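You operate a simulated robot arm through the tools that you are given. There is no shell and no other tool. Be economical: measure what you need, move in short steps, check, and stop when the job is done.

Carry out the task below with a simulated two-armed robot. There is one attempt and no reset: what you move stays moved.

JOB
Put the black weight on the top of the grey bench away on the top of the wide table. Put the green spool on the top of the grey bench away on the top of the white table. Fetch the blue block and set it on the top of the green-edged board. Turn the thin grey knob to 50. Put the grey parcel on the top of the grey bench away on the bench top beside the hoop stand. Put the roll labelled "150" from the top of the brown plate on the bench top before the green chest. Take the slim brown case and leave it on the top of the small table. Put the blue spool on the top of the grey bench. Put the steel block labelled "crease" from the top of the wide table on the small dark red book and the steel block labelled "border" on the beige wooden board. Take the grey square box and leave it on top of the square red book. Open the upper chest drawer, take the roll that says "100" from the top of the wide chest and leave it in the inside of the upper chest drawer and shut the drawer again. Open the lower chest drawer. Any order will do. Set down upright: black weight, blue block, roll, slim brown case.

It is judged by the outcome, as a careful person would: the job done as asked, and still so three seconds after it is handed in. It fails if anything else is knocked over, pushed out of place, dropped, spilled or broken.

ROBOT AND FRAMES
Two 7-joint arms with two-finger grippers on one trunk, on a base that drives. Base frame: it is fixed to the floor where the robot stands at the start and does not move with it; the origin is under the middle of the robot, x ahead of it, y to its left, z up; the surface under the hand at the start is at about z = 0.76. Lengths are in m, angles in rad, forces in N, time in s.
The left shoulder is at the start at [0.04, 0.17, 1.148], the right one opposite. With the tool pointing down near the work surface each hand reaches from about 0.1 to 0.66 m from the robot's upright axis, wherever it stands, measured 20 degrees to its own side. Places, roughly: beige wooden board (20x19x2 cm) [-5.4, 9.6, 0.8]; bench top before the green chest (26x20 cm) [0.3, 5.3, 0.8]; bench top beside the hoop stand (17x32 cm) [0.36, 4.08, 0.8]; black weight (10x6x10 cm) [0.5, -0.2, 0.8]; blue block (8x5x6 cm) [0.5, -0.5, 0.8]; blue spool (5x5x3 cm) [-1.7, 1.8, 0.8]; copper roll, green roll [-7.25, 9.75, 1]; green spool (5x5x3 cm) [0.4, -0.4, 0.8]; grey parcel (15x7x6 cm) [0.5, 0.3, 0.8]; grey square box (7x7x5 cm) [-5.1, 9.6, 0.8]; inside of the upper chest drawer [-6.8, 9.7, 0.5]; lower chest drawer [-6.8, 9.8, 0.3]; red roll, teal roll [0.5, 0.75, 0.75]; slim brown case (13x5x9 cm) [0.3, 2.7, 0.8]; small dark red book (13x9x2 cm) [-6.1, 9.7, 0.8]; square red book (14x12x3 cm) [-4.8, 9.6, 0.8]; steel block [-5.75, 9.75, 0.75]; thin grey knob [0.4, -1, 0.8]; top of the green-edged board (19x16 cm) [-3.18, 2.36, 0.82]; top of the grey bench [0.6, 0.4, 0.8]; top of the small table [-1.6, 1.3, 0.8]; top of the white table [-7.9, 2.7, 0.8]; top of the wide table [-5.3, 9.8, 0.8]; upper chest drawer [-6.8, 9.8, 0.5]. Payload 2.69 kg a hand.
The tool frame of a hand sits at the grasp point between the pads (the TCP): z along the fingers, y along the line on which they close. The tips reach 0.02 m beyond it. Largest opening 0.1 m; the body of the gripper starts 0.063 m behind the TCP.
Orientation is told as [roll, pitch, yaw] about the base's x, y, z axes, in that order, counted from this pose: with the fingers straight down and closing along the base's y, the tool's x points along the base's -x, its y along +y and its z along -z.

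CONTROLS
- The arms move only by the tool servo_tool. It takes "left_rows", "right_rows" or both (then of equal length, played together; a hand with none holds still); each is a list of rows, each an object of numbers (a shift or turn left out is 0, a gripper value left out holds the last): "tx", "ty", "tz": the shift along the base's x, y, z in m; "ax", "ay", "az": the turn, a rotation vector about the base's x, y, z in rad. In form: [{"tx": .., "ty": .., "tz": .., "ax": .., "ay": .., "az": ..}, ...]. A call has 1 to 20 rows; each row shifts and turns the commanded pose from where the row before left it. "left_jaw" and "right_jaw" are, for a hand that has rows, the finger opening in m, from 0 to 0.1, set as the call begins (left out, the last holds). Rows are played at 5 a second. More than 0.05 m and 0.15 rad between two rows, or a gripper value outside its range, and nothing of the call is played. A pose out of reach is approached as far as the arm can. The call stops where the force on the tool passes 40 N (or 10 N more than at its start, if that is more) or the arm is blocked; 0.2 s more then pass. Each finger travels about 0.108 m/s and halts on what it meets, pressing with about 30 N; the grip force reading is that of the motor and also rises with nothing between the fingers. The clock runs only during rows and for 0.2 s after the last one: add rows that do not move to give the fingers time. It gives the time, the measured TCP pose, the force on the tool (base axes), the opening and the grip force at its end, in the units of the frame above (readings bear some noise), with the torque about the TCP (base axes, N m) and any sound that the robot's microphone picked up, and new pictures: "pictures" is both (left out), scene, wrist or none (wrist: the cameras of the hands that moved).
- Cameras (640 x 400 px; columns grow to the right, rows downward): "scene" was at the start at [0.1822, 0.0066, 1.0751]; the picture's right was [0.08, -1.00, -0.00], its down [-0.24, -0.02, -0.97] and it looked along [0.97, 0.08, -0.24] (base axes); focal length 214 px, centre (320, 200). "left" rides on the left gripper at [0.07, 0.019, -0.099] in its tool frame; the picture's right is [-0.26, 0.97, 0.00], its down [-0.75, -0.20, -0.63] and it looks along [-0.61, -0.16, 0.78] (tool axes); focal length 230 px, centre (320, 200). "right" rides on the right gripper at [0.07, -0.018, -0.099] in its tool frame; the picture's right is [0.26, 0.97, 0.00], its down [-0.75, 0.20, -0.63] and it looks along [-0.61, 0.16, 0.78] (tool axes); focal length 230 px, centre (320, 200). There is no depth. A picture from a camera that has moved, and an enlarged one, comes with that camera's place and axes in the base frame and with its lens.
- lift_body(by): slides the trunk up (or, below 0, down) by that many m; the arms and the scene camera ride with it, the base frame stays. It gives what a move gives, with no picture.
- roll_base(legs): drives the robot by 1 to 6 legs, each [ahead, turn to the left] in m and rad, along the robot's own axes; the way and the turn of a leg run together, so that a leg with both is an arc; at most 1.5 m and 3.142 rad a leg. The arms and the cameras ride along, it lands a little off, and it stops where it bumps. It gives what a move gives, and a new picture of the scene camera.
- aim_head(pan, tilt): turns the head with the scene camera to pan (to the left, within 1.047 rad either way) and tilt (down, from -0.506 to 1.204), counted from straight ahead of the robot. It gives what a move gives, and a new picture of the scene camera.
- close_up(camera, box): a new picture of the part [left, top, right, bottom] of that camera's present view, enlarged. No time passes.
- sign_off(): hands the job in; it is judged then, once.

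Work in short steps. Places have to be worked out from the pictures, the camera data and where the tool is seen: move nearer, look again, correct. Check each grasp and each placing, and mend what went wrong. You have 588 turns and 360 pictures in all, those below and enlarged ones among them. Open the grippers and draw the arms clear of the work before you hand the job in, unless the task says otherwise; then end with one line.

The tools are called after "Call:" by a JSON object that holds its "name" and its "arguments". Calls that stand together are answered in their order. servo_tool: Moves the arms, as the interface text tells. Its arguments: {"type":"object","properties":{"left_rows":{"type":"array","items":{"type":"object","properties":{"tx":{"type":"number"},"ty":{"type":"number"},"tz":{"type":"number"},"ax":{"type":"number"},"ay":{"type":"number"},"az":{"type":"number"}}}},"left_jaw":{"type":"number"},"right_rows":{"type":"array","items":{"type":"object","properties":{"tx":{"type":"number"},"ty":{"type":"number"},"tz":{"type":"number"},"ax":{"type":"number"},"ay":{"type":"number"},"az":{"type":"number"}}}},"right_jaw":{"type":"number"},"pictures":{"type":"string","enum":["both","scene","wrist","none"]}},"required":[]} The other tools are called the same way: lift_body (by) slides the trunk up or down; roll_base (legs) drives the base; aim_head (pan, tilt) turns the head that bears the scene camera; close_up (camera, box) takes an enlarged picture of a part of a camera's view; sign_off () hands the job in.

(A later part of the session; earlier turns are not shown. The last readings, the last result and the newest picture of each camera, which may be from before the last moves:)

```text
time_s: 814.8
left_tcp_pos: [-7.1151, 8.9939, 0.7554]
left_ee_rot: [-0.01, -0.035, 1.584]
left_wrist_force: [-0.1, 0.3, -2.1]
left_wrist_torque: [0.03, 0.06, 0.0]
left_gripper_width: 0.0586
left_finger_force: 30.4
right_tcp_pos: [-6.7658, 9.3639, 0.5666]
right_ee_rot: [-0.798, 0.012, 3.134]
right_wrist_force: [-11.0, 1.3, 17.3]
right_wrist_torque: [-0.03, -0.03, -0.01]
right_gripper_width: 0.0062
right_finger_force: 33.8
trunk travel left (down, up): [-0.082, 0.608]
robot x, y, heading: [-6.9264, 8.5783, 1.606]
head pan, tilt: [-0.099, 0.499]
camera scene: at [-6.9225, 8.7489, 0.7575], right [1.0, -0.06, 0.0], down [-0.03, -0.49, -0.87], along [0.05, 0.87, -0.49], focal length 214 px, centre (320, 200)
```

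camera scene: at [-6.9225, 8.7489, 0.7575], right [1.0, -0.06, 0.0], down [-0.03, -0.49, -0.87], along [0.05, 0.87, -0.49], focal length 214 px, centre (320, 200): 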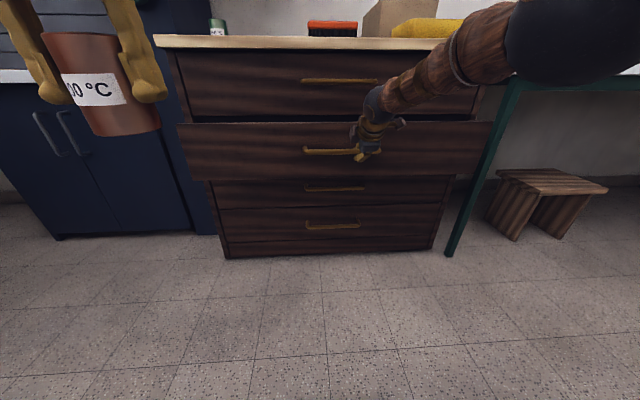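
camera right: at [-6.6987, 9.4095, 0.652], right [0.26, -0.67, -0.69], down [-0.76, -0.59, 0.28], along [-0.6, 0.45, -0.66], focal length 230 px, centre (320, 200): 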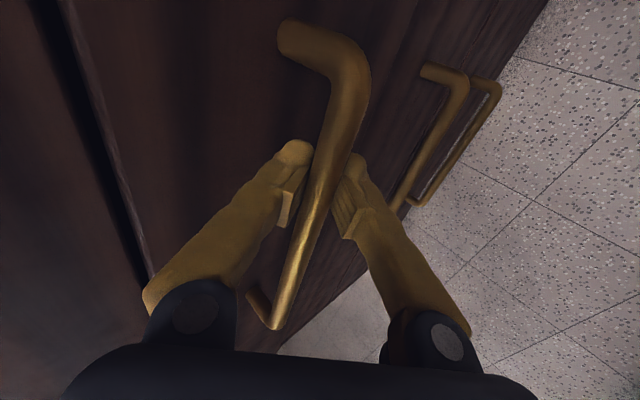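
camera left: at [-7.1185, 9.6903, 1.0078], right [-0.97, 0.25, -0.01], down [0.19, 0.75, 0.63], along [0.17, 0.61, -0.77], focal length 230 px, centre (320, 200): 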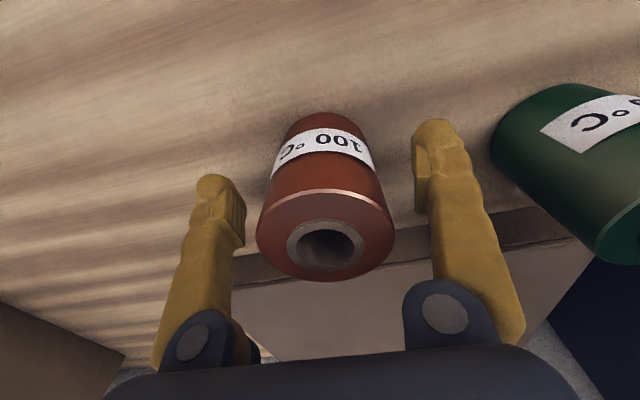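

The drawer opens. I pull another 0.16 m.

Call:
{"name": "roll_base", "arguments": {"legs": [[-0.16, 0]]}}

```text
time_s: 816.2
left_tcp_pos: [-7.1065, 8.8231, 0.7743]
left_ee_rot: [-0.007, -0.083, 1.584]
left_wrist_force: [0.9, -0.7, -1.5]
left_wrist_torque: [-0.01, 0.01, -0.02]
left_gripper_width: 0.0587
left_finger_force: 29.8
right_tcp_pos: [-6.765, 9.2213, 0.566]
right_ee_rot: [-0.782, 0.007, 3.14]
right_wrist_force: [-1.2, -4.6, -35.2]
right_wrist_torque: [0.02, -0.29, -0.53]
right_gripper_width: 0.0059
right_finger_force: 32.8
trunk travel left (down, up): [-0.082, 0.608]
robot x, y, heading: [-6.9184, 8.4422, 1.612]
head pan, tilt: [-0.099, 0.499]
stopped in leg 1: the force on the tool passed its limit at 40 N (the readings are from after the stop); the commanded pose is now the measured one
camera scene: at [-6.9159, 8.6149, 0.7567], right [1.0, -0.06, 0.0], down [-0.03, -0.49, -0.87], along [0.05, 0.87, -0.5], focal length 214 px, centre (320, 200)
```

scene: 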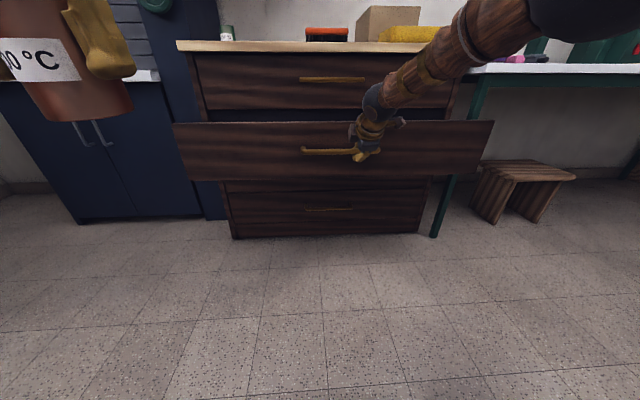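

Open about 25 cm. I release the handle and withdraw along the hand's axis.

Call:
{"name": "servo_tool", "arguments": {"right_rows": [{}, {}, {"ty": -0.02, "tz": 0.02}, {"ty": -0.025, "tz": 0.025}, {"ty": -0.03, "tz": 0.03}], "right_jaw": 0.06, "pictures": "wrist"}}

```text
time_s: 817.4
left_tcp_pos: [-7.1062, 8.8213, 0.7738]
left_ee_rot: [-0.007, -0.086, 1.586]
left_wrist_force: [-0.5, 0.7, -1.2]
left_wrist_torque: [-0.04, 0.0, 0.0]
left_gripper_width: 0.0588
left_finger_force: 30.4
right_tcp_pos: [-6.7642, 9.1443, 0.6586]
right_ee_rot: [-0.812, 0.007, 3.138]
right_wrist_force: [0.2, -0.3, 0.4]
right_wrist_torque: [0.04, 0.01, 0.01]
right_gripper_width: 0.0602
right_finger_force: 0.0
trunk travel left (down, up): [-0.082, 0.608]
robot x, y, heading: [-6.9207, 8.4414, 1.61]
head pan, tilt: [-0.099, 0.499]
camera right: at [-6.6941, 9.0859, 0.7394], right [0.26, -0.66, -0.7], down [-0.75, -0.59, 0.28], along [-0.6, 0.45, -0.66], focal length 230 px, centre (320, 200)
```

right: 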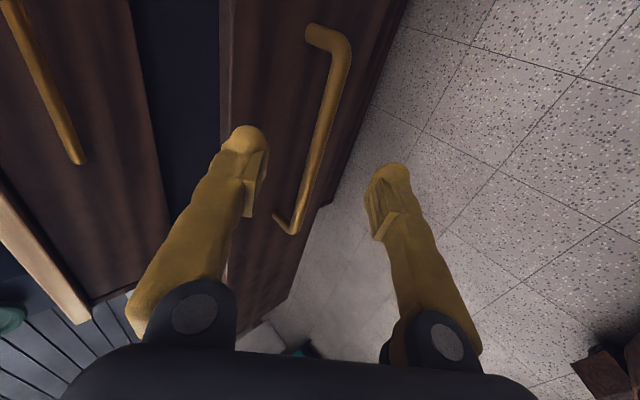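

Now I raise the right hand out of the way and straighten it before moving in with the roll.

Call:
{"name": "servo_tool", "arguments": {"right_rows": [{"tz": 0.05}, {"tz": 0.05}, {"tz": 0.05}, {"tz": 0.05, "ax": -0.1}, {"tz": 0.05, "ax": -0.14}, {"tz": 0.05, "ax": -0.14}, {"ax": -0.14, "tz": 0.03}, {"ax": -0.14}, {"ax": -0.14}], "left_rows": [{"tz": 0.01, "ax": -0.04}, {"ax": -0.04}, {}, {}, {}, {}, {}, {}, {}], "pictures": "none"}}

Call:
{"name": "aim_head", "arguments": {"pan": 0.1, "tilt": 0.7}}

```text
time_s: 819.4
left_tcp_pos: [-7.1075, 8.8218, 0.7851]
left_ee_rot: [-0.009, -0.005, 1.584]
left_wrist_force: [-0.3, 0.4, -2.6]
left_wrist_torque: [0.0, 0.0, 0.01]
left_gripper_width: 0.0585
left_finger_force: 30.0
right_tcp_pos: [-6.749, 9.0316, 0.9361]
right_ee_rot: [-0.008, 0.006, -3.135]
right_wrist_force: [-1.3, -0.5, -0.1]
right_wrist_torque: [0.0, -0.02, 0.0]
right_gripper_width: 0.0601
right_finger_force: 0.1
right hand out of reach, approached as far as the arm can: row 6, 7, 8, 9
trunk travel left (down, up): [-0.082, 0.608]
robot x, y, heading: [-6.9206, 8.4418, 1.605]
head pan, tilt: [-0.099, 0.499]
```

```text
time_s: 820.1
left_tcp_pos: [-7.1079, 8.8219, 0.7838]
left_ee_rot: [-0.007, -0.007, 1.585]
left_wrist_force: [-0.2, 0.0, -2.0]
left_wrist_torque: [-0.03, -0.01, 0.04]
left_gripper_width: 0.0583
left_finger_force: 29.9
right_tcp_pos: [-6.7505, 9.0318, 0.9347]
right_ee_rot: [-0.012, 0.006, -3.137]
right_wrist_force: [0.0, -0.2, -0.7]
right_wrist_torque: [-0.01, -0.03, 0.02]
right_gripper_width: 0.0602
right_finger_force: 0.1
trunk travel left (down, up): [-0.082, 0.608]
robot x, y, heading: [-6.92, 8.4422, 1.614]
head pan, tilt: [0.099, 0.7]
camera scene: at [-6.9336, 8.6065, 0.7396], right [0.99, 0.14, 0.0], down [0.09, -0.65, -0.75], along [-0.1, 0.75, -0.66], focal length 214 px, centre (320, 200)
```

scene: 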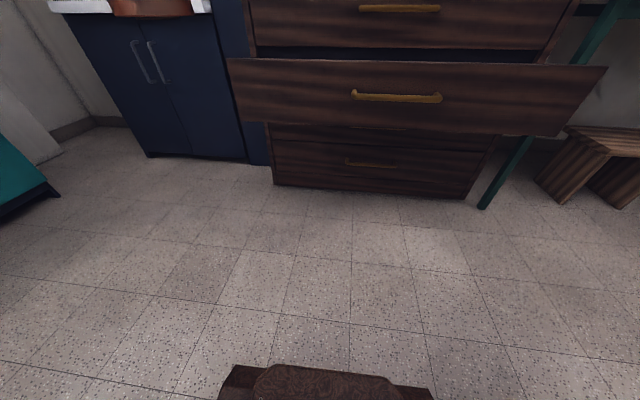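

Call:
{"name": "servo_tool", "arguments": {"right_rows": [{"ty": -0.04}, {"ty": -0.04}, {"ty": -0.04}], "left_rows": [{"tx": 0.02}, {"tx": 0.02}, {}], "pictures": "none"}}

Call:
{"name": "roll_base", "arguments": {"legs": [[0.2, -0.02], [0.2, 0]]}}

```text
time_s: 820.9
left_tcp_pos: [-7.0676, 8.822, 0.7844]
left_ee_rot: [-0.006, -0.006, 1.586]
left_wrist_force: [-0.1, -0.1, -2.1]
left_wrist_torque: [-0.01, -0.01, -0.01]
left_gripper_width: 0.0582
left_finger_force: 29.8
right_tcp_pos: [-6.7484, 8.9043, 0.9318]
right_ee_rot: [-0.013, 0.004, -3.139]
right_wrist_force: [-0.2, -0.4, 0.2]
right_wrist_torque: [-0.03, 0.0, -0.02]
right_gripper_width: 0.0601
right_finger_force: 0.1
trunk travel left (down, up): [-0.082, 0.608]
robot x, y, heading: [-6.9218, 8.4425, 1.613]
head pan, tilt: [0.099, 0.7]
```

```text
time_s: 823.7
left_tcp_pos: [-7.0709, 9.2208, 0.7839]
left_ee_rot: [-0.007, -0.006, 1.567]
left_wrist_force: [-0.3, -0.9, -1.7]
left_wrist_torque: [-0.03, 0.0, -0.01]
left_gripper_width: 0.0584
left_finger_force: 29.8
right_tcp_pos: [-6.7499, 9.298, 0.9323]
right_ee_rot: [-0.012, 0.004, 3.128]
right_wrist_force: [0.0, 0.0, -0.1]
right_wrist_torque: [0.0, 0.0, 0.0]
right_gripper_width: 0.0598
right_finger_force: 0.0
trunk travel left (down, up): [-0.082, 0.608]
robot x, y, heading: [-6.9256, 8.8344, 1.598]
head pan, tilt: [0.099, 0.7]
camera scene: at [-6.9408, 9.0026, 0.7395], right [0.99, 0.12, 0.0], down [0.08, -0.65, -0.75], along [-0.09, 0.75, -0.66], focal length 214 px, centre (320, 200)
```

scene: 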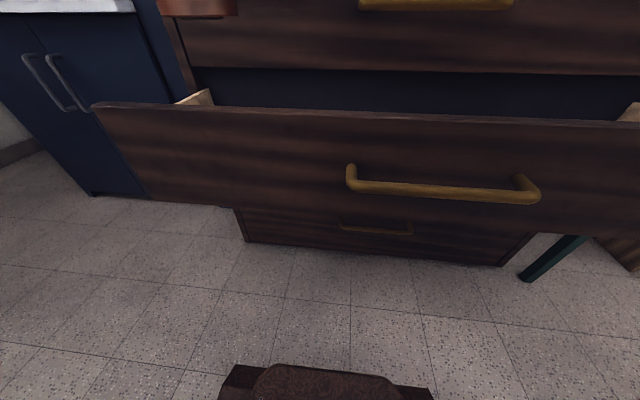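

Call:
{"name": "servo_tool", "arguments": {"left_rows": [{"ty": 0.04}, {"ty": 0.04}, {"ty": 0.04}, {"ty": 0.04}, {"ty": 0.025}], "pictures": "wrist"}}

```text
time_s: 824.9
left_tcp_pos: [-7.0703, 9.3937, 0.7892]
left_ee_rot: [-0.006, -0.018, 1.568]
left_wrist_force: [0.3, 0.1, -1.7]
left_wrist_torque: [-0.02, 0.0, 0.03]
left_gripper_width: 0.0583
left_finger_force: 29.5
right_tcp_pos: [-6.7502, 9.2837, 0.9382]
right_ee_rot: [-0.026, 0.004, 3.128]
right_wrist_force: [0.4, 0.4, 0.8]
right_wrist_torque: [0.03, 0.0, 0.03]
right_gripper_width: 0.0598
right_finger_force: 0.1
trunk travel left (down, up): [-0.082, 0.608]
robot x, y, heading: [-6.9287, 8.8334, 1.598]
head pan, tilt: [0.099, 0.7]
camera left: at [-7.0885, 9.3229, 0.8882], right [-0.97, 0.26, 0.0], down [0.2, 0.74, 0.65], along [0.17, 0.62, -0.76], focal length 230 px, centre (320, 200)
```

left: 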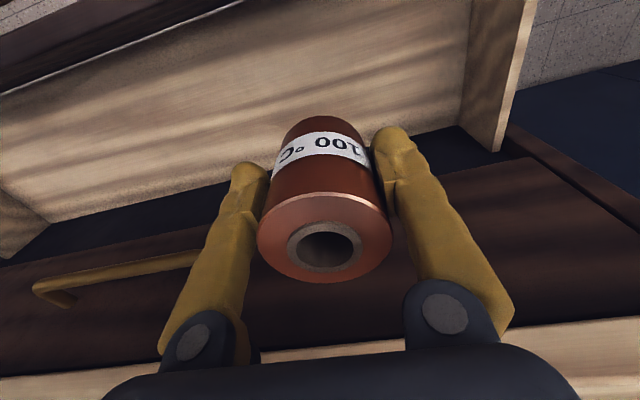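

Call:
{"name": "servo_tool", "arguments": {"left_rows": [{"ty": 0.025, "ax": -0.018}, {"ty": 0.02}, {"tz": -0.05}, {"tz": -0.05}, {"tz": -0.05}], "pictures": "wrist"}}

```text
time_s: 826.1
left_tcp_pos: [-7.0688, 9.4389, 0.6385]
left_ee_rot: [-0.005, -0.004, 1.568]
left_wrist_force: [-0.1, 0.5, -2.1]
left_wrist_torque: [-0.02, 0.0, 0.0]
left_gripper_width: 0.0586
left_finger_force: 29.4
right_tcp_pos: [-6.7492, 9.2854, 0.9388]
right_ee_rot: [-0.027, 0.006, 3.129]
right_wrist_force: [0.3, -0.1, -0.8]
right_wrist_torque: [0.01, 0.03, -0.03]
right_gripper_width: 0.0601
right_finger_force: 0.0
trunk travel left (down, up): [-0.082, 0.608]
robot x, y, heading: [-6.9261, 8.8361, 1.597]
head pan, tilt: [0.099, 0.7]
camera left: at [-7.0869, 9.3702, 0.7374], right [-0.97, 0.26, 0.0], down [0.2, 0.75, 0.63], along [0.17, 0.61, -0.77], focal length 230 px, centre (320, 200)
```

left: 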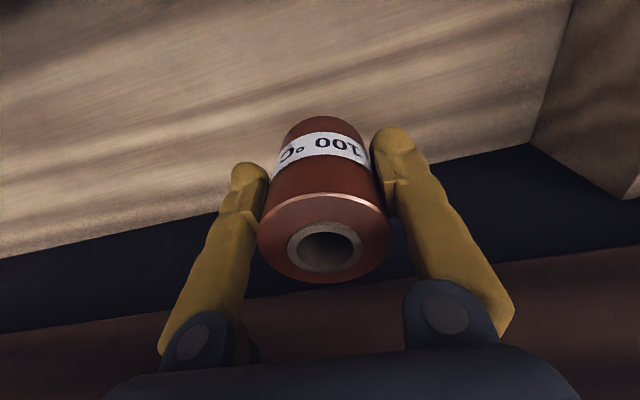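

Call:
{"name": "servo_tool", "arguments": {"left_rows": [{"tz": -0.04}, {"tz": -0.03}, {"tz": -0.02}], "pictures": "none"}}

Call:
{"name": "servo_tool", "arguments": {"left_rows": [{"tz": -0.01}, {"tz": -0.008}], "pictures": "none"}}

```text
time_s: 826.9
left_tcp_pos: [-7.0703, 9.4398, 0.5496]
left_ee_rot: [-0.004, -0.008, 1.565]
left_wrist_force: [1.1, -1.8, 7.7]
left_wrist_torque: [-0.09, 0.24, 0.04]
left_gripper_width: 0.0585
left_finger_force: 29.9
right_tcp_pos: [-6.751, 9.2821, 0.9374]
right_ee_rot: [-0.026, 0.005, 3.13]
right_wrist_force: [0.0, -0.7, -0.2]
right_wrist_torque: [0.0, 0.01, 0.05]
right_gripper_width: 0.0599
right_finger_force: 0.0
trunk travel left (down, up): [-0.082, 0.608]
robot x, y, heading: [-6.9285, 8.8344, 1.596]
head pan, tilt: [0.099, 0.7]
```

```text
time_s: 827.3
left_tcp_pos: [-7.0683, 9.4363, 0.5571]
left_ee_rot: [-0.005, -0.033, 1.569]
left_wrist_force: [-0.7, 0.2, -1.0]
left_wrist_torque: [0.01, 0.0, -0.04]
left_gripper_width: 0.0587
left_finger_force: 30.2
right_tcp_pos: [-6.7504, 9.2666, 0.9466]
right_ee_rot: [-0.047, 0.006, 3.13]
right_wrist_force: [-0.2, -0.7, -0.2]
right_wrist_torque: [0.06, 0.02, -0.01]
right_gripper_width: 0.0601
right_finger_force: 0.1
trunk travel left (down, up): [-0.082, 0.608]
robot x, y, heading: [-6.926, 8.8336, 1.59]
head pan, tilt: [0.099, 0.7]
stopped in row 2 (left hand): the force on the tool passed its limit at 44 N (the readings are from after the stop); the commanded pose is now the measured one
```

Call:
{"name": "servo_tool", "arguments": {"left_rows": [{"ax": -0.03}, {"tz": -0.003}], "pictures": "none"}}

Call:
{"name": "servo_tool", "arguments": {"left_rows": [{"tz": -0.003}], "pictures": "none"}}

```text
time_s: 827.9
left_tcp_pos: [-7.0695, 9.4388, 0.5524]
left_ee_rot: [-0.005, -0.002, 1.569]
left_wrist_force: [0.2, 0.1, -1.2]
left_wrist_torque: [-0.02, 0.0, 0.01]
left_gripper_width: 0.0585
left_finger_force: 29.8
right_tcp_pos: [-6.7496, 9.2683, 0.9467]
right_ee_rot: [-0.044, 0.006, 3.13]
right_wrist_force: [0.4, 0.4, -0.2]
right_wrist_torque: [-0.04, 0.0, 0.0]
right_gripper_width: 0.0599
right_finger_force: 0.0
trunk travel left (down, up): [-0.082, 0.608]
robot x, y, heading: [-6.9319, 8.8331, 1.599]
head pan, tilt: [0.099, 0.7]
```

```text
time_s: 828.3
left_tcp_pos: [-7.0687, 9.4391, 0.5471]
left_ee_rot: [-0.003, -0.002, 1.569]
left_wrist_force: [-0.9, -1.8, 4.4]
left_wrist_torque: [0.11, 0.05, 0.01]
left_gripper_width: 0.0588
left_finger_force: 29.7
right_tcp_pos: [-6.7496, 9.269, 0.9458]
right_ee_rot: [-0.043, 0.004, 3.13]
right_wrist_force: [-0.4, 0.5, -0.5]
right_wrist_torque: [0.01, 0.03, -0.01]
right_gripper_width: 0.06
right_finger_force: 0.1
trunk travel left (down, up): [-0.082, 0.608]
robot x, y, heading: [-6.9296, 8.8379, 1.595]
head pan, tilt: [0.099, 0.7]
```

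The roll stands on the drawer floor. I release and lift the left hand straight up.

Call:
{"name": "servo_tool", "arguments": {"left_rows": [{}, {}, {"tz": 0.02}, {"tz": 0.04}, {"tz": 0.05}, {"tz": 0.05}, {"tz": 0.05}, {"tz": 0.05}], "left_jaw": 0.09, "pictures": "wrist"}}

```text
time_s: 830.1
left_tcp_pos: [-7.0677, 9.4414, 0.8107]
left_ee_rot: [-0.006, 0.001, 1.569]
left_wrist_force: [0.5, 0.4, -1.0]
left_wrist_torque: [-0.04, 0.01, 0.0]
left_gripper_width: 0.09
left_finger_force: 0.0
right_tcp_pos: [-6.7503, 9.2694, 0.9462]
right_ee_rot: [-0.044, 0.006, 3.128]
right_wrist_force: [-0.5, -0.7, -0.4]
right_wrist_torque: [-0.01, -0.01, 0.02]
right_gripper_width: 0.0598
right_finger_force: 0.1
trunk travel left (down, up): [-0.082, 0.608]
robot x, y, heading: [-6.9301, 8.8397, 1.592]
head pan, tilt: [0.099, 0.7]
camera left: at [-7.086, 9.3731, 0.9101], right [-0.97, 0.26, -0.01], down [0.2, 0.75, 0.63], along [0.17, 0.61, -0.78], focal length 230 px, centre (320, 200)
```

left: 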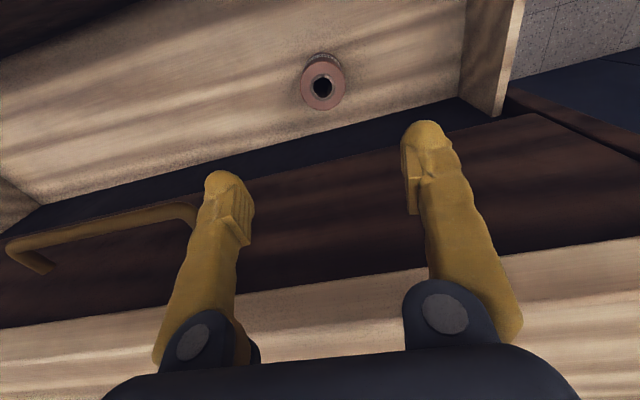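

Roll "100" stands upright in the drawer. I retract the left hand, back up, and bring the right hand to the tilted grip pose to close the drawer by its handle.

Call:
{"name": "servo_tool", "arguments": {"left_rows": [{"ty": -0.04, "tz": 0.02}, {"ty": -0.04, "tz": 0.02}, {"ty": -0.03, "tx": -0.03}, {"tx": -0.04}], "pictures": "none"}}

Call:
{"name": "roll_base", "arguments": {"legs": [[-0.4, 0.01]]}}

Call:
{"name": "servo_tool", "arguments": {"right_rows": [{"ax": 0.14}, {"ax": 0.14, "ty": 0.03}, {"ax": 0.14, "ty": 0.03}, {"ax": 0.14, "tz": -0.03, "ty": 0.02}, {"ax": 0.14, "tz": -0.03, "ty": 0.02}, {"ax": 0.1, "tz": -0.04}, {"tz": -0.04}, {"tz": -0.04}, {"tz": -0.04}, {"tz": -0.04}], "right_jaw": 0.06, "pictures": "scene"}}

```text
time_s: 831.1
left_tcp_pos: [-7.141, 9.3261, 0.851]
left_ee_rot: [-0.007, 0.0, 1.568]
left_wrist_force: [0.0, -0.2, 0.2]
left_wrist_torque: [0.0, -0.03, 0.0]
left_gripper_width: 0.09
left_finger_force: 0.0
right_tcp_pos: [-6.751, 9.2684, 0.9466]
right_ee_rot: [-0.044, 0.004, 3.13]
right_wrist_force: [0.4, -0.6, -0.1]
right_wrist_torque: [0.05, 0.02, -0.01]
right_gripper_width: 0.06
right_finger_force: 0.1
trunk travel left (down, up): [-0.082, 0.608]
robot x, y, heading: [-6.9286, 8.8364, 1.594]
head pan, tilt: [0.099, 0.7]
```

```text
time_s: 833.6
left_tcp_pos: [-7.1336, 8.9223, 0.8495]
left_ee_rot: [-0.004, -0.002, 1.574]
left_wrist_force: [0.6, -0.2, -1.1]
left_wrist_torque: [-0.01, -0.02, 0.01]
left_gripper_width: 0.0902
left_finger_force: 0.1
right_tcp_pos: [-6.7416, 8.8677, 0.946]
right_ee_rot: [-0.044, 0.005, 3.135]
right_wrist_force: [0.1, -0.7, 0.5]
right_wrist_torque: [0.01, -0.02, -0.03]
right_gripper_width: 0.0602
right_finger_force: 0.1
trunk travel left (down, up): [-0.082, 0.608]
robot x, y, heading: [-6.9203, 8.4355, 1.601]
head pan, tilt: [0.099, 0.7]
camera scene: at [-6.9311, 8.5996, 0.7396], right [0.99, 0.13, 0.0], down [0.08, -0.65, -0.75], along [-0.1, 0.75, -0.66], focal length 214 px, centre (320, 200)
```

scene: 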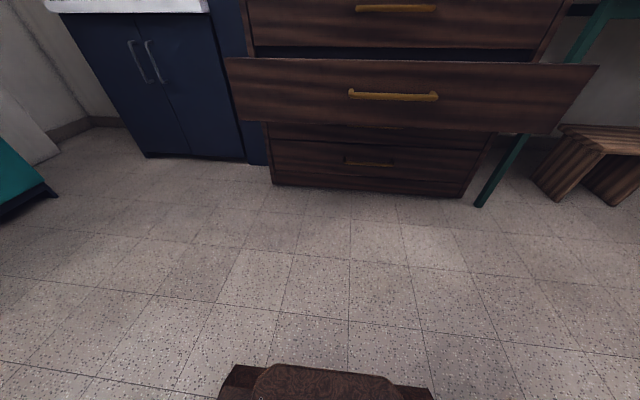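

```text
time_s: 835.8
left_tcp_pos: [-7.1331, 8.908, 0.8572]
left_ee_rot: [-0.006, -0.018, 1.575]
left_wrist_force: [-0.5, 0.1, 0.1]
left_wrist_torque: [0.0, -0.01, 0.0]
left_gripper_width: 0.09
left_finger_force: 0.1
right_tcp_pos: [-6.7389, 8.9546, 0.7061]
right_ee_rot: [-0.885, -0.035, 3.12]
right_wrist_force: [0.1, 0.0, -0.4]
right_wrist_torque: [0.0, -0.02, -0.04]
right_gripper_width: 0.0599
right_finger_force: 0.0
trunk travel left (down, up): [-0.082, 0.608]
robot x, y, heading: [-6.9168, 8.437, 1.6]
head pan, tilt: [0.099, 0.7]
camera scene: at [-6.9311, 8.5998, 0.7395], right [0.99, 0.13, 0.0], down [0.08, -0.65, -0.75], along [-0.1, 0.75, -0.66], focal length 214 px, centre (320, 200)
```

scene: 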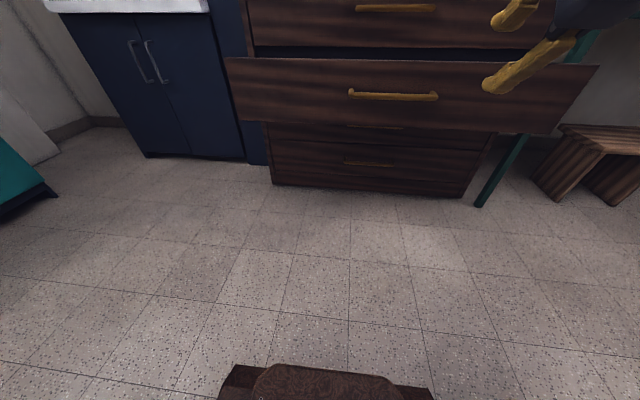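

Call:
{"name": "servo_tool", "arguments": {"right_rows": [{"tx": -0.01, "ty": 0.03, "tz": -0.03, "ax": -0.08, "ay": 0.0}, {"tx": -0.01, "ty": 0.03, "tz": -0.03}, {"tx": -0.01, "ty": 0.03, "tz": -0.03}, {"ty": 0.035, "tz": -0.03}, {"ty": 0.035, "tz": -0.015}, {"ty": 0.035}], "pictures": "wrist"}}

```text
time_s: 837.2
left_tcp_pos: [-7.1312, 8.9101, 0.8585]
left_ee_rot: [-0.005, -0.018, 1.574]
left_wrist_force: [1.0, 1.2, -0.5]
left_wrist_torque: [-0.01, 0.0, -0.04]
left_gripper_width: 0.0898
left_finger_force: 0.2
right_tcp_pos: [-6.7715, 9.1477, 0.5571]
right_ee_rot: [-0.78, 0.002, 3.133]
right_wrist_force: [0.1, 0.5, -0.1]
right_wrist_torque: [0.03, 0.0, 0.0]
right_gripper_width: 0.0602
right_finger_force: 0.1
trunk travel left (down, up): [-0.082, 0.608]
robot x, y, heading: [-6.9201, 8.4347, 1.601]
head pan, tilt: [0.099, 0.7]
camera right: at [-6.7008, 9.0915, 0.6397], right [0.25, -0.69, -0.68], down [-0.76, -0.58, 0.3], along [-0.6, 0.44, -0.67], focal length 230 px, centre (320, 200)
```

right: 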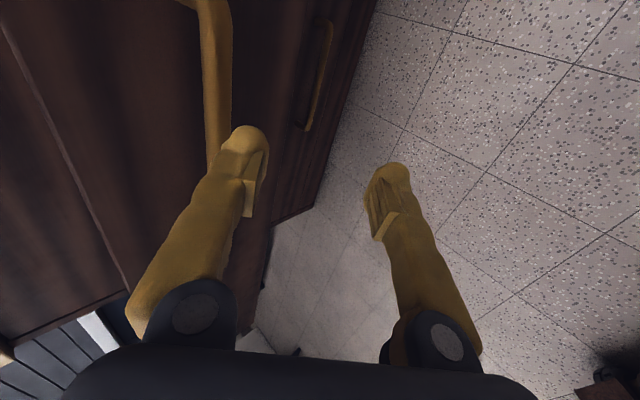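

Call:
{"name": "servo_tool", "arguments": {"right_rows": [{"tz": 0.045}, {"tz": 0.045}, {"ty": 0.022, "tz": -0.021}, {"ty": 0.022, "tz": -0.021}, {"ty": 0.015, "tz": -0.015}], "pictures": "wrist"}}

```text
time_s: 838.4
left_tcp_pos: [-7.1321, 8.9097, 0.8583]
left_ee_rot: [-0.006, -0.016, 1.574]
left_wrist_force: [0.1, 0.5, -0.2]
left_wrist_torque: [-0.01, -0.02, 0.0]
left_gripper_width: 0.09
left_finger_force: 0.1
right_tcp_pos: [-6.7697, 9.2185, 0.5889]
right_ee_rot: [-0.778, -0.003, 3.13]
right_wrist_force: [0.4, -0.2, 0.4]
right_wrist_torque: [-0.04, 0.0, 0.02]
right_gripper_width: 0.0602
right_finger_force: 0.1
trunk travel left (down, up): [-0.082, 0.608]
robot x, y, heading: [-6.9193, 8.4335, 1.601]
head pan, tilt: [0.099, 0.7]
camera right: at [-6.6992, 9.1621, 0.6716], right [0.25, -0.69, -0.68], down [-0.76, -0.58, 0.31], along [-0.6, 0.44, -0.67], focal length 230 px, centre (320, 200)
```

right: 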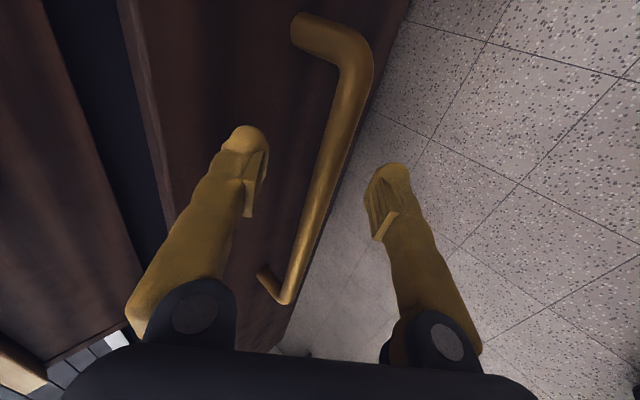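

Call:
{"name": "servo_tool", "arguments": {"right_rows": [{"ty": 0.012, "tz": -0.015}, {"ty": 0.006, "tz": -0.008}], "pictures": "none"}}

Call:
{"name": "servo_tool", "arguments": {"right_rows": [{}, {}, {}], "right_jaw": 0.0, "pictures": "wrist"}}

```text
time_s: 839.0
left_tcp_pos: [-7.1326, 8.9086, 0.8578]
left_ee_rot: [-0.006, -0.015, 1.574]
left_wrist_force: [-0.3, 0.8, -0.8]
left_wrist_torque: [0.0, -0.01, 0.0]
left_gripper_width: 0.09
left_finger_force: 0.1
right_tcp_pos: [-6.7706, 9.2193, 0.5878]
right_ee_rot: [-0.777, -0.002, 3.134]
right_wrist_force: [-0.5, 0.5, 0.0]
right_wrist_torque: [0.02, 0.0, 0.02]
right_gripper_width: 0.0597
right_finger_force: 0.0
right hand out of reach, approached as far as the arm can: row 1, 2
trunk travel left (down, up): [-0.082, 0.608]
robot x, y, heading: [-6.917, 8.4326, 1.6]
head pan, tilt: [0.099, 0.7]
```

```text
time_s: 839.8
left_tcp_pos: [-7.1334, 8.9095, 0.8585]
left_ee_rot: [-0.005, -0.018, 1.575]
left_wrist_force: [-0.8, -0.8, 0.3]
left_wrist_torque: [0.03, 0.02, -0.03]
left_gripper_width: 0.09
left_finger_force: 0.1
right_tcp_pos: [-6.7716, 9.2193, 0.5897]
right_ee_rot: [-0.778, -0.002, 3.133]
right_wrist_force: [0.7, -0.4, -0.4]
right_wrist_torque: [-0.01, -0.01, 0.03]
right_gripper_width: 0.0
right_finger_force: 29.7
trunk travel left (down, up): [-0.082, 0.608]
robot x, y, heading: [-6.9178, 8.431, 1.603]
head pan, tilt: [0.099, 0.7]
camera right: at [-6.7009, 9.1619, 0.6722], right [0.25, -0.69, -0.68], down [-0.76, -0.58, 0.31], along [-0.61, 0.44, -0.67], focal length 230 px, centre (320, 200)
```

right: 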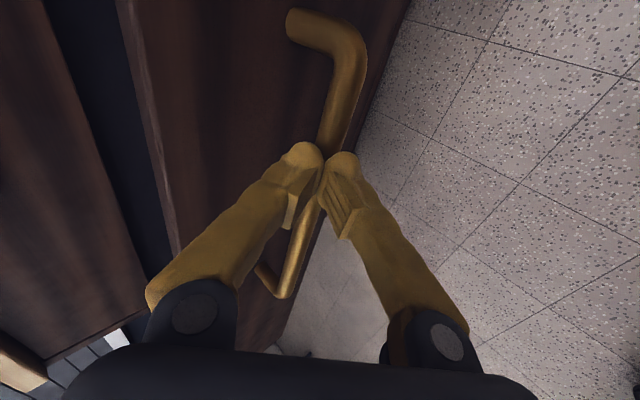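

The fist is only in front of the bar here. Better: retract the right hand and push the drawer front shut with the closed left hand, tilted forward, beside the handles (x≈-7.08).

Call:
{"name": "servo_tool", "arguments": {"right_rows": [{"ty": -0.03, "tz": 0.035}, {"ty": -0.03, "tz": 0.035}, {"ty": -0.03, "tz": 0.035}, {"ty": -0.03, "tz": 0.035}, {"ty": -0.03, "tz": 0.03, "ax": -0.1}, {"ty": -0.03, "tz": 0.03, "ax": -0.14}, {"tz": 0.03, "ax": -0.14}, {"tz": 0.03, "ax": -0.14}, {"tz": 0.03, "ax": -0.14}, {"tz": 0.03, "ax": -0.1}], "left_rows": [{"ax": 0.14}, {"ax": 0.14}, {"ax": 0.14}, {"ax": 0.14}, {"ax": 0.14, "ty": 0.02}, {"ty": 0.03, "tz": -0.03, "tx": 0.01}, {"ty": 0.03, "tz": -0.04, "tx": 0.01}, {"tz": -0.04, "tx": 0.01}, {"tz": -0.04, "tx": 0.01}, {"tz": -0.04}], "left_jaw": 0.0, "pictures": "scene"}}

```text
refused: row 7 steps farther than a row can; nothing moved
```

Call:
{"name": "servo_tool", "arguments": {"right_rows": [{"ty": -0.03, "tz": 0.035}, {"ty": -0.03, "tz": 0.035}, {"ty": -0.03, "tz": 0.035}, {"ty": -0.03, "tz": 0.035}, {"ty": -0.03, "tz": 0.03, "ax": -0.1}, {"ty": -0.03, "tz": 0.03, "ax": -0.14}, {"tz": 0.03, "ax": -0.14}, {"tz": 0.03, "ax": -0.14}, {"tz": 0.03, "ax": -0.14}, {"tz": 0.03, "ax": -0.1}], "left_rows": [{"ax": 0.14}, {"ax": 0.14}, {"ax": 0.14}, {"ax": 0.14}, {"ax": 0.14, "ty": 0.02}, {"ty": 0.03, "tz": -0.03, "tx": 0.01}, {"ty": 0.02, "tz": -0.04, "tx": 0.01}, {"tz": -0.04, "tx": 0.01}, {"tz": -0.04, "tx": 0.01}, {"tz": -0.04}], "left_jaw": 0.0, "pictures": "scene"}}

```text
time_s: 842.0
left_tcp_pos: [-7.093, 8.9791, 0.6662]
left_ee_rot: [-0.006, -0.719, 1.575]
left_wrist_force: [0.7, -0.1, 0.0]
left_wrist_torque: [0.02, 0.0, 0.0]
left_gripper_width: 0.0001
left_finger_force: 30.0
right_tcp_pos: [-6.7745, 9.0332, 0.9134]
right_ee_rot: [-0.012, 0.005, 3.137]
right_wrist_force: [0.7, -1.2, 0.3]
right_wrist_torque: [0.03, 0.01, -0.01]
right_gripper_width: 0.0
right_finger_force: 29.9
right hand out of reach, approached as far as the arm can: row 10
trunk travel left (down, up): [-0.082, 0.608]
robot x, y, heading: [-6.9224, 8.4374, 1.598]
head pan, tilt: [0.099, 0.7]
camera scene: at [-6.9311, 8.6, 0.7394], right [0.99, 0.13, 0.0], down [0.08, -0.65, -0.75], along [-0.1, 0.75, -0.66], focal length 214 px, centre (320, 200)
```

scene: 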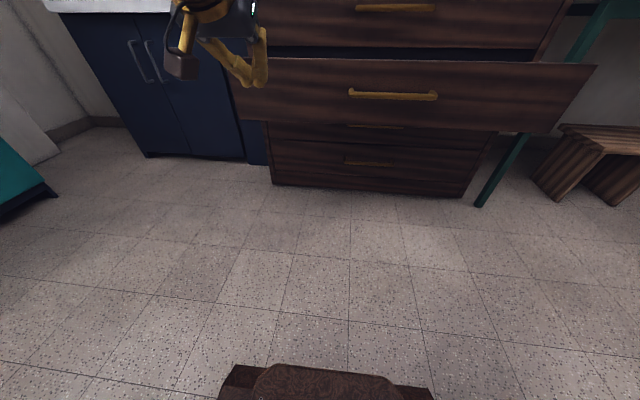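

Call:
{"name": "servo_tool", "arguments": {"right_rows": [{"ty": -0.04}, {"ty": -0.04}, {"ty": -0.04}, {"ty": -0.03}], "left_rows": [{"tz": -0.03}, {"tz": -0.03}, {"tz": -0.01, "ty": 0.02}, {"ty": 0.02}], "pictures": "none"}}

Call:
{"name": "roll_base", "arguments": {"legs": [[0.22, -0.01]]}}

```text
time_s: 843.0
left_tcp_pos: [-7.0931, 9.0183, 0.5979]
left_ee_rot: [-0.007, -0.72, 1.574]
left_wrist_force: [0.0, 0.0, 0.5]
left_wrist_torque: [0.01, 0.0, 0.02]
left_gripper_width: 0.0
left_finger_force: 30.0
right_tcp_pos: [-6.7715, 8.8714, 0.9105]
right_ee_rot: [-0.02, 0.003, 3.134]
right_wrist_force: [0.2, 0.1, -0.8]
right_wrist_torque: [0.03, -0.01, 0.02]
right_gripper_width: 0.0001
right_finger_force: 30.0
trunk travel left (down, up): [-0.082, 0.608]
robot x, y, heading: [-6.9212, 8.4347, 1.601]
head pan, tilt: [0.099, 0.7]
```

```text
time_s: 844.7
left_tcp_pos: [-7.0938, 9.2409, 0.599]
left_ee_rot: [-0.008, -0.719, 1.566]
left_wrist_force: [-0.2, 0.2, 0.3]
left_wrist_torque: [-0.02, 0.02, -0.01]
left_gripper_width: 0.0
left_finger_force: 30.1
right_tcp_pos: [-6.7728, 9.0914, 0.9106]
right_ee_rot: [-0.02, 0.005, 3.126]
right_wrist_force: [-1.1, -0.6, 0.5]
right_wrist_torque: [0.01, -0.01, -0.01]
right_gripper_width: 0.0001
right_finger_force: 29.6
trunk travel left (down, up): [-0.082, 0.608]
robot x, y, heading: [-6.9297, 8.6509, 1.596]
head pan, tilt: [0.099, 0.7]
camera scene: at [-6.9355, 8.8211, 0.7395], right [0.99, 0.12, 0.0], down [0.08, -0.65, -0.75], along [-0.09, 0.75, -0.66], focal length 214 px, centre (320, 200)
```

scene: 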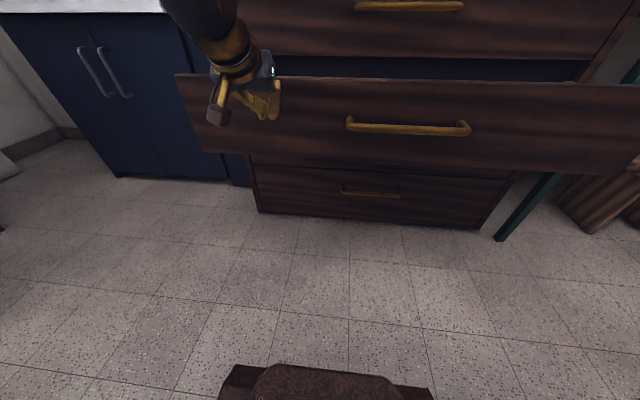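

I push forward gently.

Call:
{"name": "roll_base", "arguments": {"legs": [[0.1, 0]]}}

```text
time_s: 845.9
left_tcp_pos: [-7.0963, 9.3363, 0.6032]
left_ee_rot: [-0.007, -0.729, 1.566]
left_wrist_force: [-0.8, 0.1, -0.5]
left_wrist_torque: [0.03, 0.02, 0.01]
left_gripper_width: 0.0001
left_finger_force: 28.9
right_tcp_pos: [-6.775, 9.1842, 0.9138]
right_ee_rot: [-0.028, 0.004, 3.129]
right_wrist_force: [0.1, 0.5, -0.1]
right_wrist_torque: [-0.05, 0.05, -0.01]
right_gripper_width: 0.0002
right_finger_force: 29.7
trunk travel left (down, up): [-0.082, 0.608]
robot x, y, heading: [-6.9252, 8.7555, 1.588]
head pan, tilt: [0.099, 0.7]
camera scene: at [-6.9378, 8.9255, 0.7387], right [0.99, 0.12, 0.0], down [0.08, -0.66, -0.75], along [-0.09, 0.75, -0.66], focal length 214 px, centre (320, 200)
```

scene: 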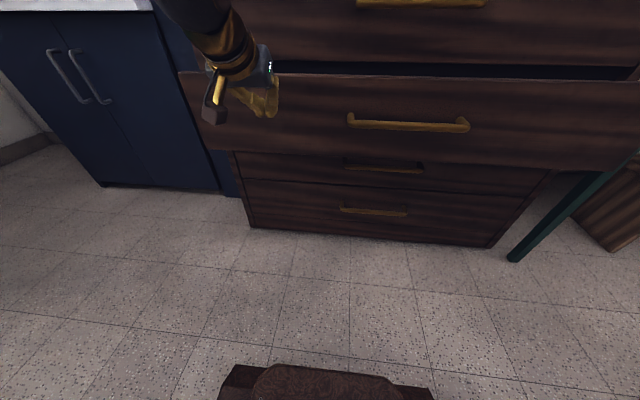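

Call:
{"name": "roll_base", "arguments": {"legs": [[0.11, 0]]}}

Call:
{"name": "roll_base", "arguments": {"legs": [[0.07, 0]]}}

```text
time_s: 847.1
left_tcp_pos: [-7.0992, 9.4382, 0.6124]
left_ee_rot: [-0.005, -0.743, 1.568]
left_wrist_force: [0.0, -0.4, 0.3]
left_wrist_torque: [0.03, 0.01, 0.03]
left_gripper_width: 0.0
left_finger_force: 29.8
right_tcp_pos: [-6.778, 9.281, 0.9213]
right_ee_rot: [-0.045, 0.006, 3.128]
right_wrist_force: [-0.9, -0.4, -0.6]
right_wrist_torque: [0.0, -0.01, -0.01]
right_gripper_width: 0.0
right_finger_force: 29.5
trunk travel left (down, up): [-0.082, 0.608]
robot x, y, heading: [-6.9307, 8.8677, 1.599]
head pan, tilt: [0.099, 0.7]
camera scene: at [-6.9404, 9.0358, 0.7391], right [0.99, 0.12, 0.0], down [0.08, -0.65, -0.75], along [-0.09, 0.75, -0.66], focal length 214 px, centre (320, 200)
```

scene: 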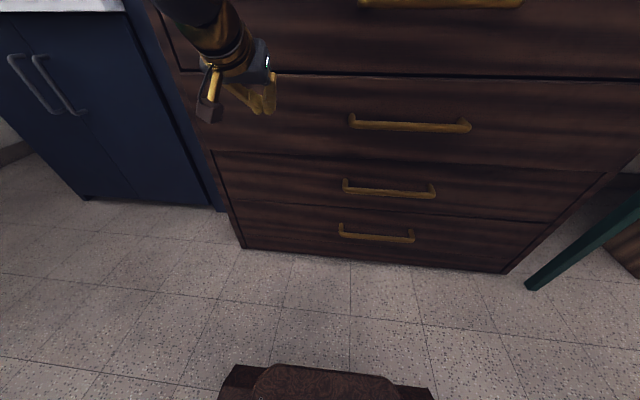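

```text
time_s: 848.2
left_tcp_pos: [-7.1014, 9.48, 0.6276]
left_ee_rot: [0.0, -0.754, 1.566]
left_wrist_force: [0.0, 0.6, -0.1]
left_wrist_torque: [-0.01, 0.03, 0.03]
left_gripper_width: 0.0001
left_finger_force: 29.2
right_tcp_pos: [-6.7795, 9.3255, 0.9152]
right_ee_rot: [-0.025, 0.006, 3.131]
right_wrist_force: [0.1, -0.6, 0.6]
right_wrist_torque: [0.0, 0.03, 0.02]
right_gripper_width: 0.0
right_finger_force: 29.4
trunk travel left (down, up): [-0.082, 0.608]
robot x, y, heading: [-6.9278, 8.935, 1.598]
head pan, tilt: [0.099, 0.7]
stopped in leg 1: the force on the tool passed its limit at 178 N (the readings are from after the stop); the commanded pose is now the measured one
camera scene: at [-6.9421, 9.1032, 0.7397], right [0.99, 0.12, 0.0], down [0.08, -0.65, -0.75], along [-0.1, 0.75, -0.66], focal length 214 px, centre (320, 200)
```

scene: 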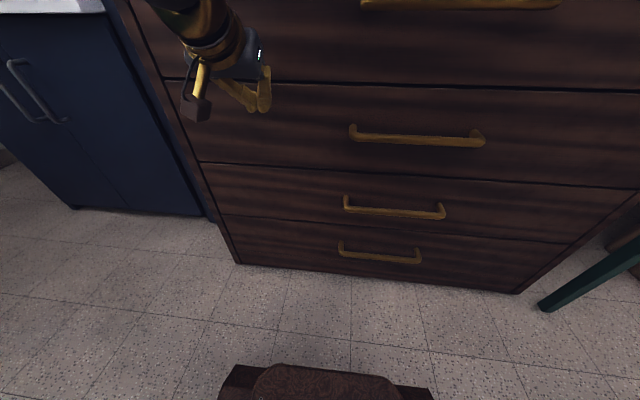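

The upper drawer is shut. Now the lower one (third front, bar at z≈0.393): I retract the left hand, back off, lower the trunk, and tilt the right hand.

Call:
{"name": "servo_tool", "arguments": {"left_rows": [{"ty": -0.04}, {"ty": -0.04, "tz": 0.02}, {"ty": -0.04, "tz": 0.03}, {"tz": 0.05}, {"tz": 0.05, "ax": -0.1}, {"ax": -0.14, "tz": 0.03}, {"ax": -0.14}, {"ax": -0.14}, {"ax": -0.14}], "pictures": "none"}}

Call:
{"name": "roll_base", "arguments": {"legs": [[-0.2, 0]]}}

Call:
{"name": "lift_body", "arguments": {"by": -0.075}}

Call:
{"name": "servo_tool", "arguments": {"right_rows": [{"ax": 0.14}, {"ax": 0.14, "tz": -0.03}, {"ax": 0.14, "tz": -0.03}, {"ax": 0.14, "tz": -0.03}, {"ax": 0.14, "tz": -0.04}, {"tz": -0.05}, {"tz": -0.05}, {"tz": -0.05}, {"tz": -0.05}], "right_jaw": 0.06, "pictures": "none"}}

```text
time_s: 850.2
left_tcp_pos: [-7.0896, 9.3542, 0.7803]
left_ee_rot: [-0.064, -0.11, 1.56]
left_wrist_force: [0.5, 0.0, 0.6]
left_wrist_torque: [0.0, -0.03, -0.01]
left_gripper_width: 0.0
left_finger_force: 30.0
left hand out of reach, approached as far as the arm can: row 5, 6
right_tcp_pos: [-6.78, 9.3273, 0.9146]
right_ee_rot: [-0.024, 0.006, 3.133]
right_wrist_force: [-0.2, 0.4, 0.4]
right_wrist_torque: [-0.01, 0.0, 0.02]
right_gripper_width: 0.0002
right_finger_force: 29.5
trunk travel left (down, up): [-0.082, 0.608]
robot x, y, heading: [-6.933, 8.9381, 1.594]
head pan, tilt: [0.099, 0.7]
```

```text
time_s: 851.9
left_tcp_pos: [-7.0824, 9.1533, 0.7819]
left_ee_rot: [-0.064, -0.113, 1.559]
left_wrist_force: [-0.3, 0.0, -0.4]
left_wrist_torque: [-0.01, -0.03, 0.0]
left_gripper_width: 0.0
left_finger_force: 30.1
right_tcp_pos: [-6.7732, 9.1239, 0.9158]
right_ee_rot: [-0.024, 0.008, 3.128]
right_wrist_force: [-0.6, 1.0, 0.3]
right_wrist_torque: [-0.01, -0.02, 0.04]
right_gripper_width: 0.0001
right_finger_force: 29.3
trunk travel left (down, up): [-0.082, 0.608]
robot x, y, heading: [-6.9259, 8.7358, 1.595]
head pan, tilt: [0.099, 0.7]
camera scene: at [-6.9371, 8.9014, 0.7396], right [0.99, 0.12, 0.0], down [0.08, -0.65, -0.75], along [-0.09, 0.75, -0.66], focal length 214 px, centre (320, 200)
```

scene: 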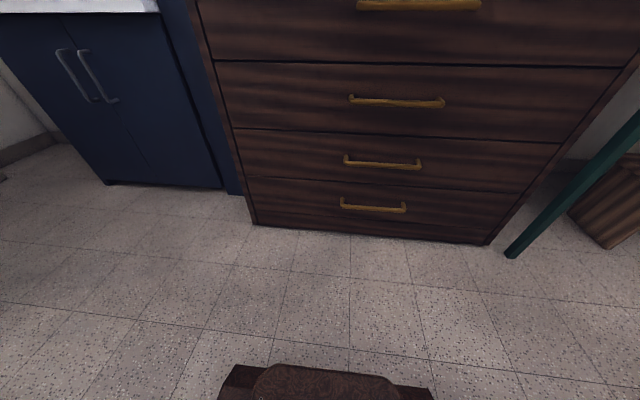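

```text
time_s: 853.0
left_tcp_pos: [-7.0823, 9.1401, 0.7131]
left_ee_rot: [-0.061, -0.13, 1.56]
left_wrist_force: [0.5, -0.2, -1.0]
left_wrist_torque: [-0.02, 0.03, 0.01]
left_gripper_width: 0.0
left_finger_force: 28.9
right_tcp_pos: [-6.7734, 9.1136, 0.8296]
right_ee_rot: [0.007, 0.009, 3.128]
right_wrist_force: [-0.4, 0.2, 0.1]
right_wrist_torque: [0.0, 0.01, 0.01]
right_gripper_width: 0.0
right_finger_force: 29.9
trunk travel left (down, up): [-0.007, 0.683]
robot x, y, heading: [-6.9267, 8.7331, 1.596]
head pan, tilt: [0.099, 0.7]
```

```text
time_s: 855.0
left_tcp_pos: [-7.0834, 9.1404, 0.7125]
left_ee_rot: [-0.061, -0.131, 1.558]
left_wrist_force: [-0.1, -0.8, 0.2]
left_wrist_torque: [-0.04, 0.01, 0.01]
left_gripper_width: 0.0
left_finger_force: 29.6
right_tcp_pos: [-6.7837, 9.1283, 0.5198]
right_ee_rot: [-0.74, -0.002, 3.127]
right_wrist_force: [-0.3, 0.6, -0.2]
right_wrist_torque: [0.0, -0.04, 0.01]
right_gripper_width: 0.06
right_finger_force: 0.1
right hand out of reach, approached as far as the arm can: row 5, 6, 7
trunk travel left (down, up): [-0.007, 0.683]
robot x, y, heading: [-6.9247, 8.7357, 1.593]
head pan, tilt: [0.099, 0.7]
```

Call:
{"name": "servo_tool", "arguments": {"right_rows": [{"ty": 0.04}, {"ty": 0.04}, {"ty": 0.04, "tz": -0.02}, {"ty": 0.04, "tz": -0.02}, {"ty": 0.04, "tz": -0.02}, {"ty": 0.03, "tz": -0.02}], "pictures": "wrist"}}

```text
time_s: 856.4
left_tcp_pos: [-7.0838, 9.1408, 0.7118]
left_ee_rot: [-0.06, -0.132, 1.56]
left_wrist_force: [0.1, -0.2, -0.2]
left_wrist_torque: [-0.01, 0.03, -0.01]
left_gripper_width: 0.0
left_finger_force: 29.7
right_tcp_pos: [-6.7834, 9.3604, 0.441]
right_ee_rot: [-0.743, -0.004, 3.13]
right_wrist_force: [0.1, 0.1, 0.0]
right_wrist_torque: [0.0, -0.01, -0.01]
right_gripper_width: 0.06
right_finger_force: 0.1
trunk travel left (down, up): [-0.007, 0.683]
robot x, y, heading: [-6.9264, 8.7372, 1.595]
head pan, tilt: [0.099, 0.7]
camera right: at [-6.7126, 9.3073, 0.5254], right [0.25, -0.71, -0.65], down [-0.76, -0.56, 0.33], along [-0.61, 0.41, -0.68], focal length 230 px, centre (320, 200)
```

right: 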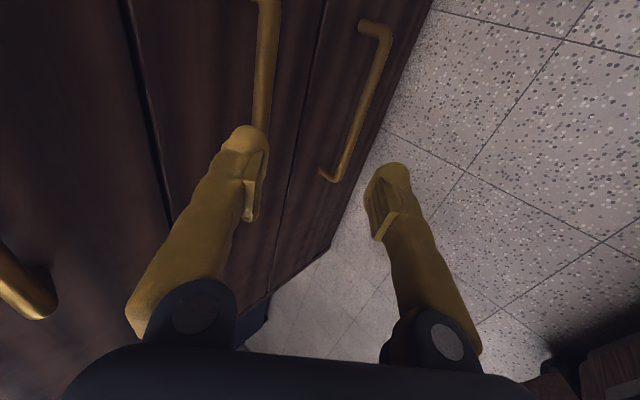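

Call:
{"name": "servo_tool", "arguments": {"right_rows": [{"ty": 0.03}, {"ty": 0.03}, {"ty": 0.013}, {"ty": 0.013, "tz": -0.014}, {"ty": 0.013, "tz": -0.014}], "pictures": "wrist"}}

```text
time_s: 857.6
left_tcp_pos: [-7.0832, 9.1416, 0.7115]
left_ee_rot: [-0.061, -0.132, 1.559]
left_wrist_force: [0.0, -0.4, 0.2]
left_wrist_torque: [-0.01, -0.03, 0.01]
left_gripper_width: 0.0001
left_finger_force: 29.4
right_tcp_pos: [-6.7825, 9.4675, 0.4092]
right_ee_rot: [-0.74, -0.002, 3.128]
right_wrist_force: [-0.1, 0.2, 0.1]
right_wrist_torque: [0.0, 0.01, 0.0]
right_gripper_width: 0.06
right_finger_force: 0.0
trunk travel left (down, up): [-0.007, 0.683]
robot x, y, heading: [-6.925, 8.7357, 1.594]
head pan, tilt: [0.099, 0.7]
camera right: at [-6.7124, 9.4134, 0.4952], right [0.25, -0.72, -0.65], down [-0.76, -0.56, 0.33], along [-0.6, 0.41, -0.68], focal length 230 px, centre (320, 200)
```

right: 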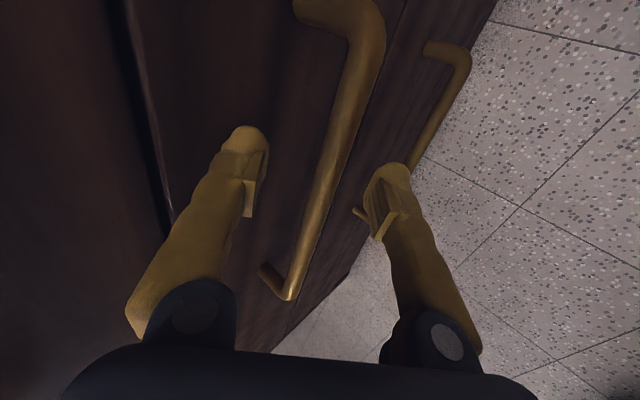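

Bar 3 is between the fingers. A little deeper along the axis, then I close.

Call:
{"name": "servo_tool", "arguments": {"right_rows": [{"ty": 0.009, "tz": -0.01}, {"ty": 0.007, "tz": -0.009}], "right_jaw": 0.05, "pictures": "none"}}

Call:
{"name": "servo_tool", "arguments": {"right_rows": [{}, {}, {}], "right_jaw": 0.0, "pictures": "wrist"}}

```text
time_s: 858.2
left_tcp_pos: [-7.0834, 9.1407, 0.711]
left_ee_rot: [-0.061, -0.131, 1.56]
left_wrist_force: [-0.3, 0.5, 0.4]
left_wrist_torque: [0.0, -0.04, 0.04]
left_gripper_width: 0.0
left_finger_force: 28.9
right_tcp_pos: [-6.7842, 9.477, 0.3977]
right_ee_rot: [-0.739, -0.005, 3.126]
right_wrist_force: [0.1, -0.1, -0.9]
right_wrist_torque: [-0.03, 0.02, -0.02]
right_gripper_width: 0.0501
right_finger_force: 0.1
right hand out of reach, approached as far as the arm can: row 2
trunk travel left (down, up): [-0.007, 0.683]
robot x, y, heading: [-6.9242, 8.7386, 1.592]
head pan, tilt: [0.099, 0.7]
```

```text
time_s: 859.0
left_tcp_pos: [-7.0833, 9.1403, 0.7119]
left_ee_rot: [-0.06, -0.129, 1.557]
left_wrist_force: [-0.3, -0.4, 0.2]
left_wrist_torque: [0.03, 0.03, -0.02]
left_gripper_width: 0.0001
left_finger_force: 29.8
right_tcp_pos: [-6.7836, 9.4743, 0.3945]
right_ee_rot: [-0.732, -0.003, 3.127]
right_wrist_force: [2.1, -16.0, -15.0]
right_wrist_torque: [-0.09, -0.5, 0.55]
right_gripper_width: 0.0091
right_finger_force: 36.3
trunk travel left (down, up): [-0.007, 0.683]
robot x, y, heading: [-6.9273, 8.736, 1.598]
head pan, tilt: [0.099, 0.7]
camera right: at [-6.7134, 9.4222, 0.4793], right [0.25, -0.72, -0.65], down [-0.76, -0.56, 0.34], along [-0.6, 0.41, -0.69], focal length 230 px, centre (320, 200)
```

right: 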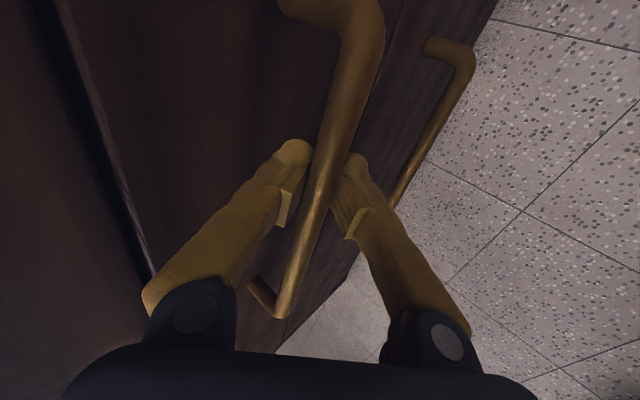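

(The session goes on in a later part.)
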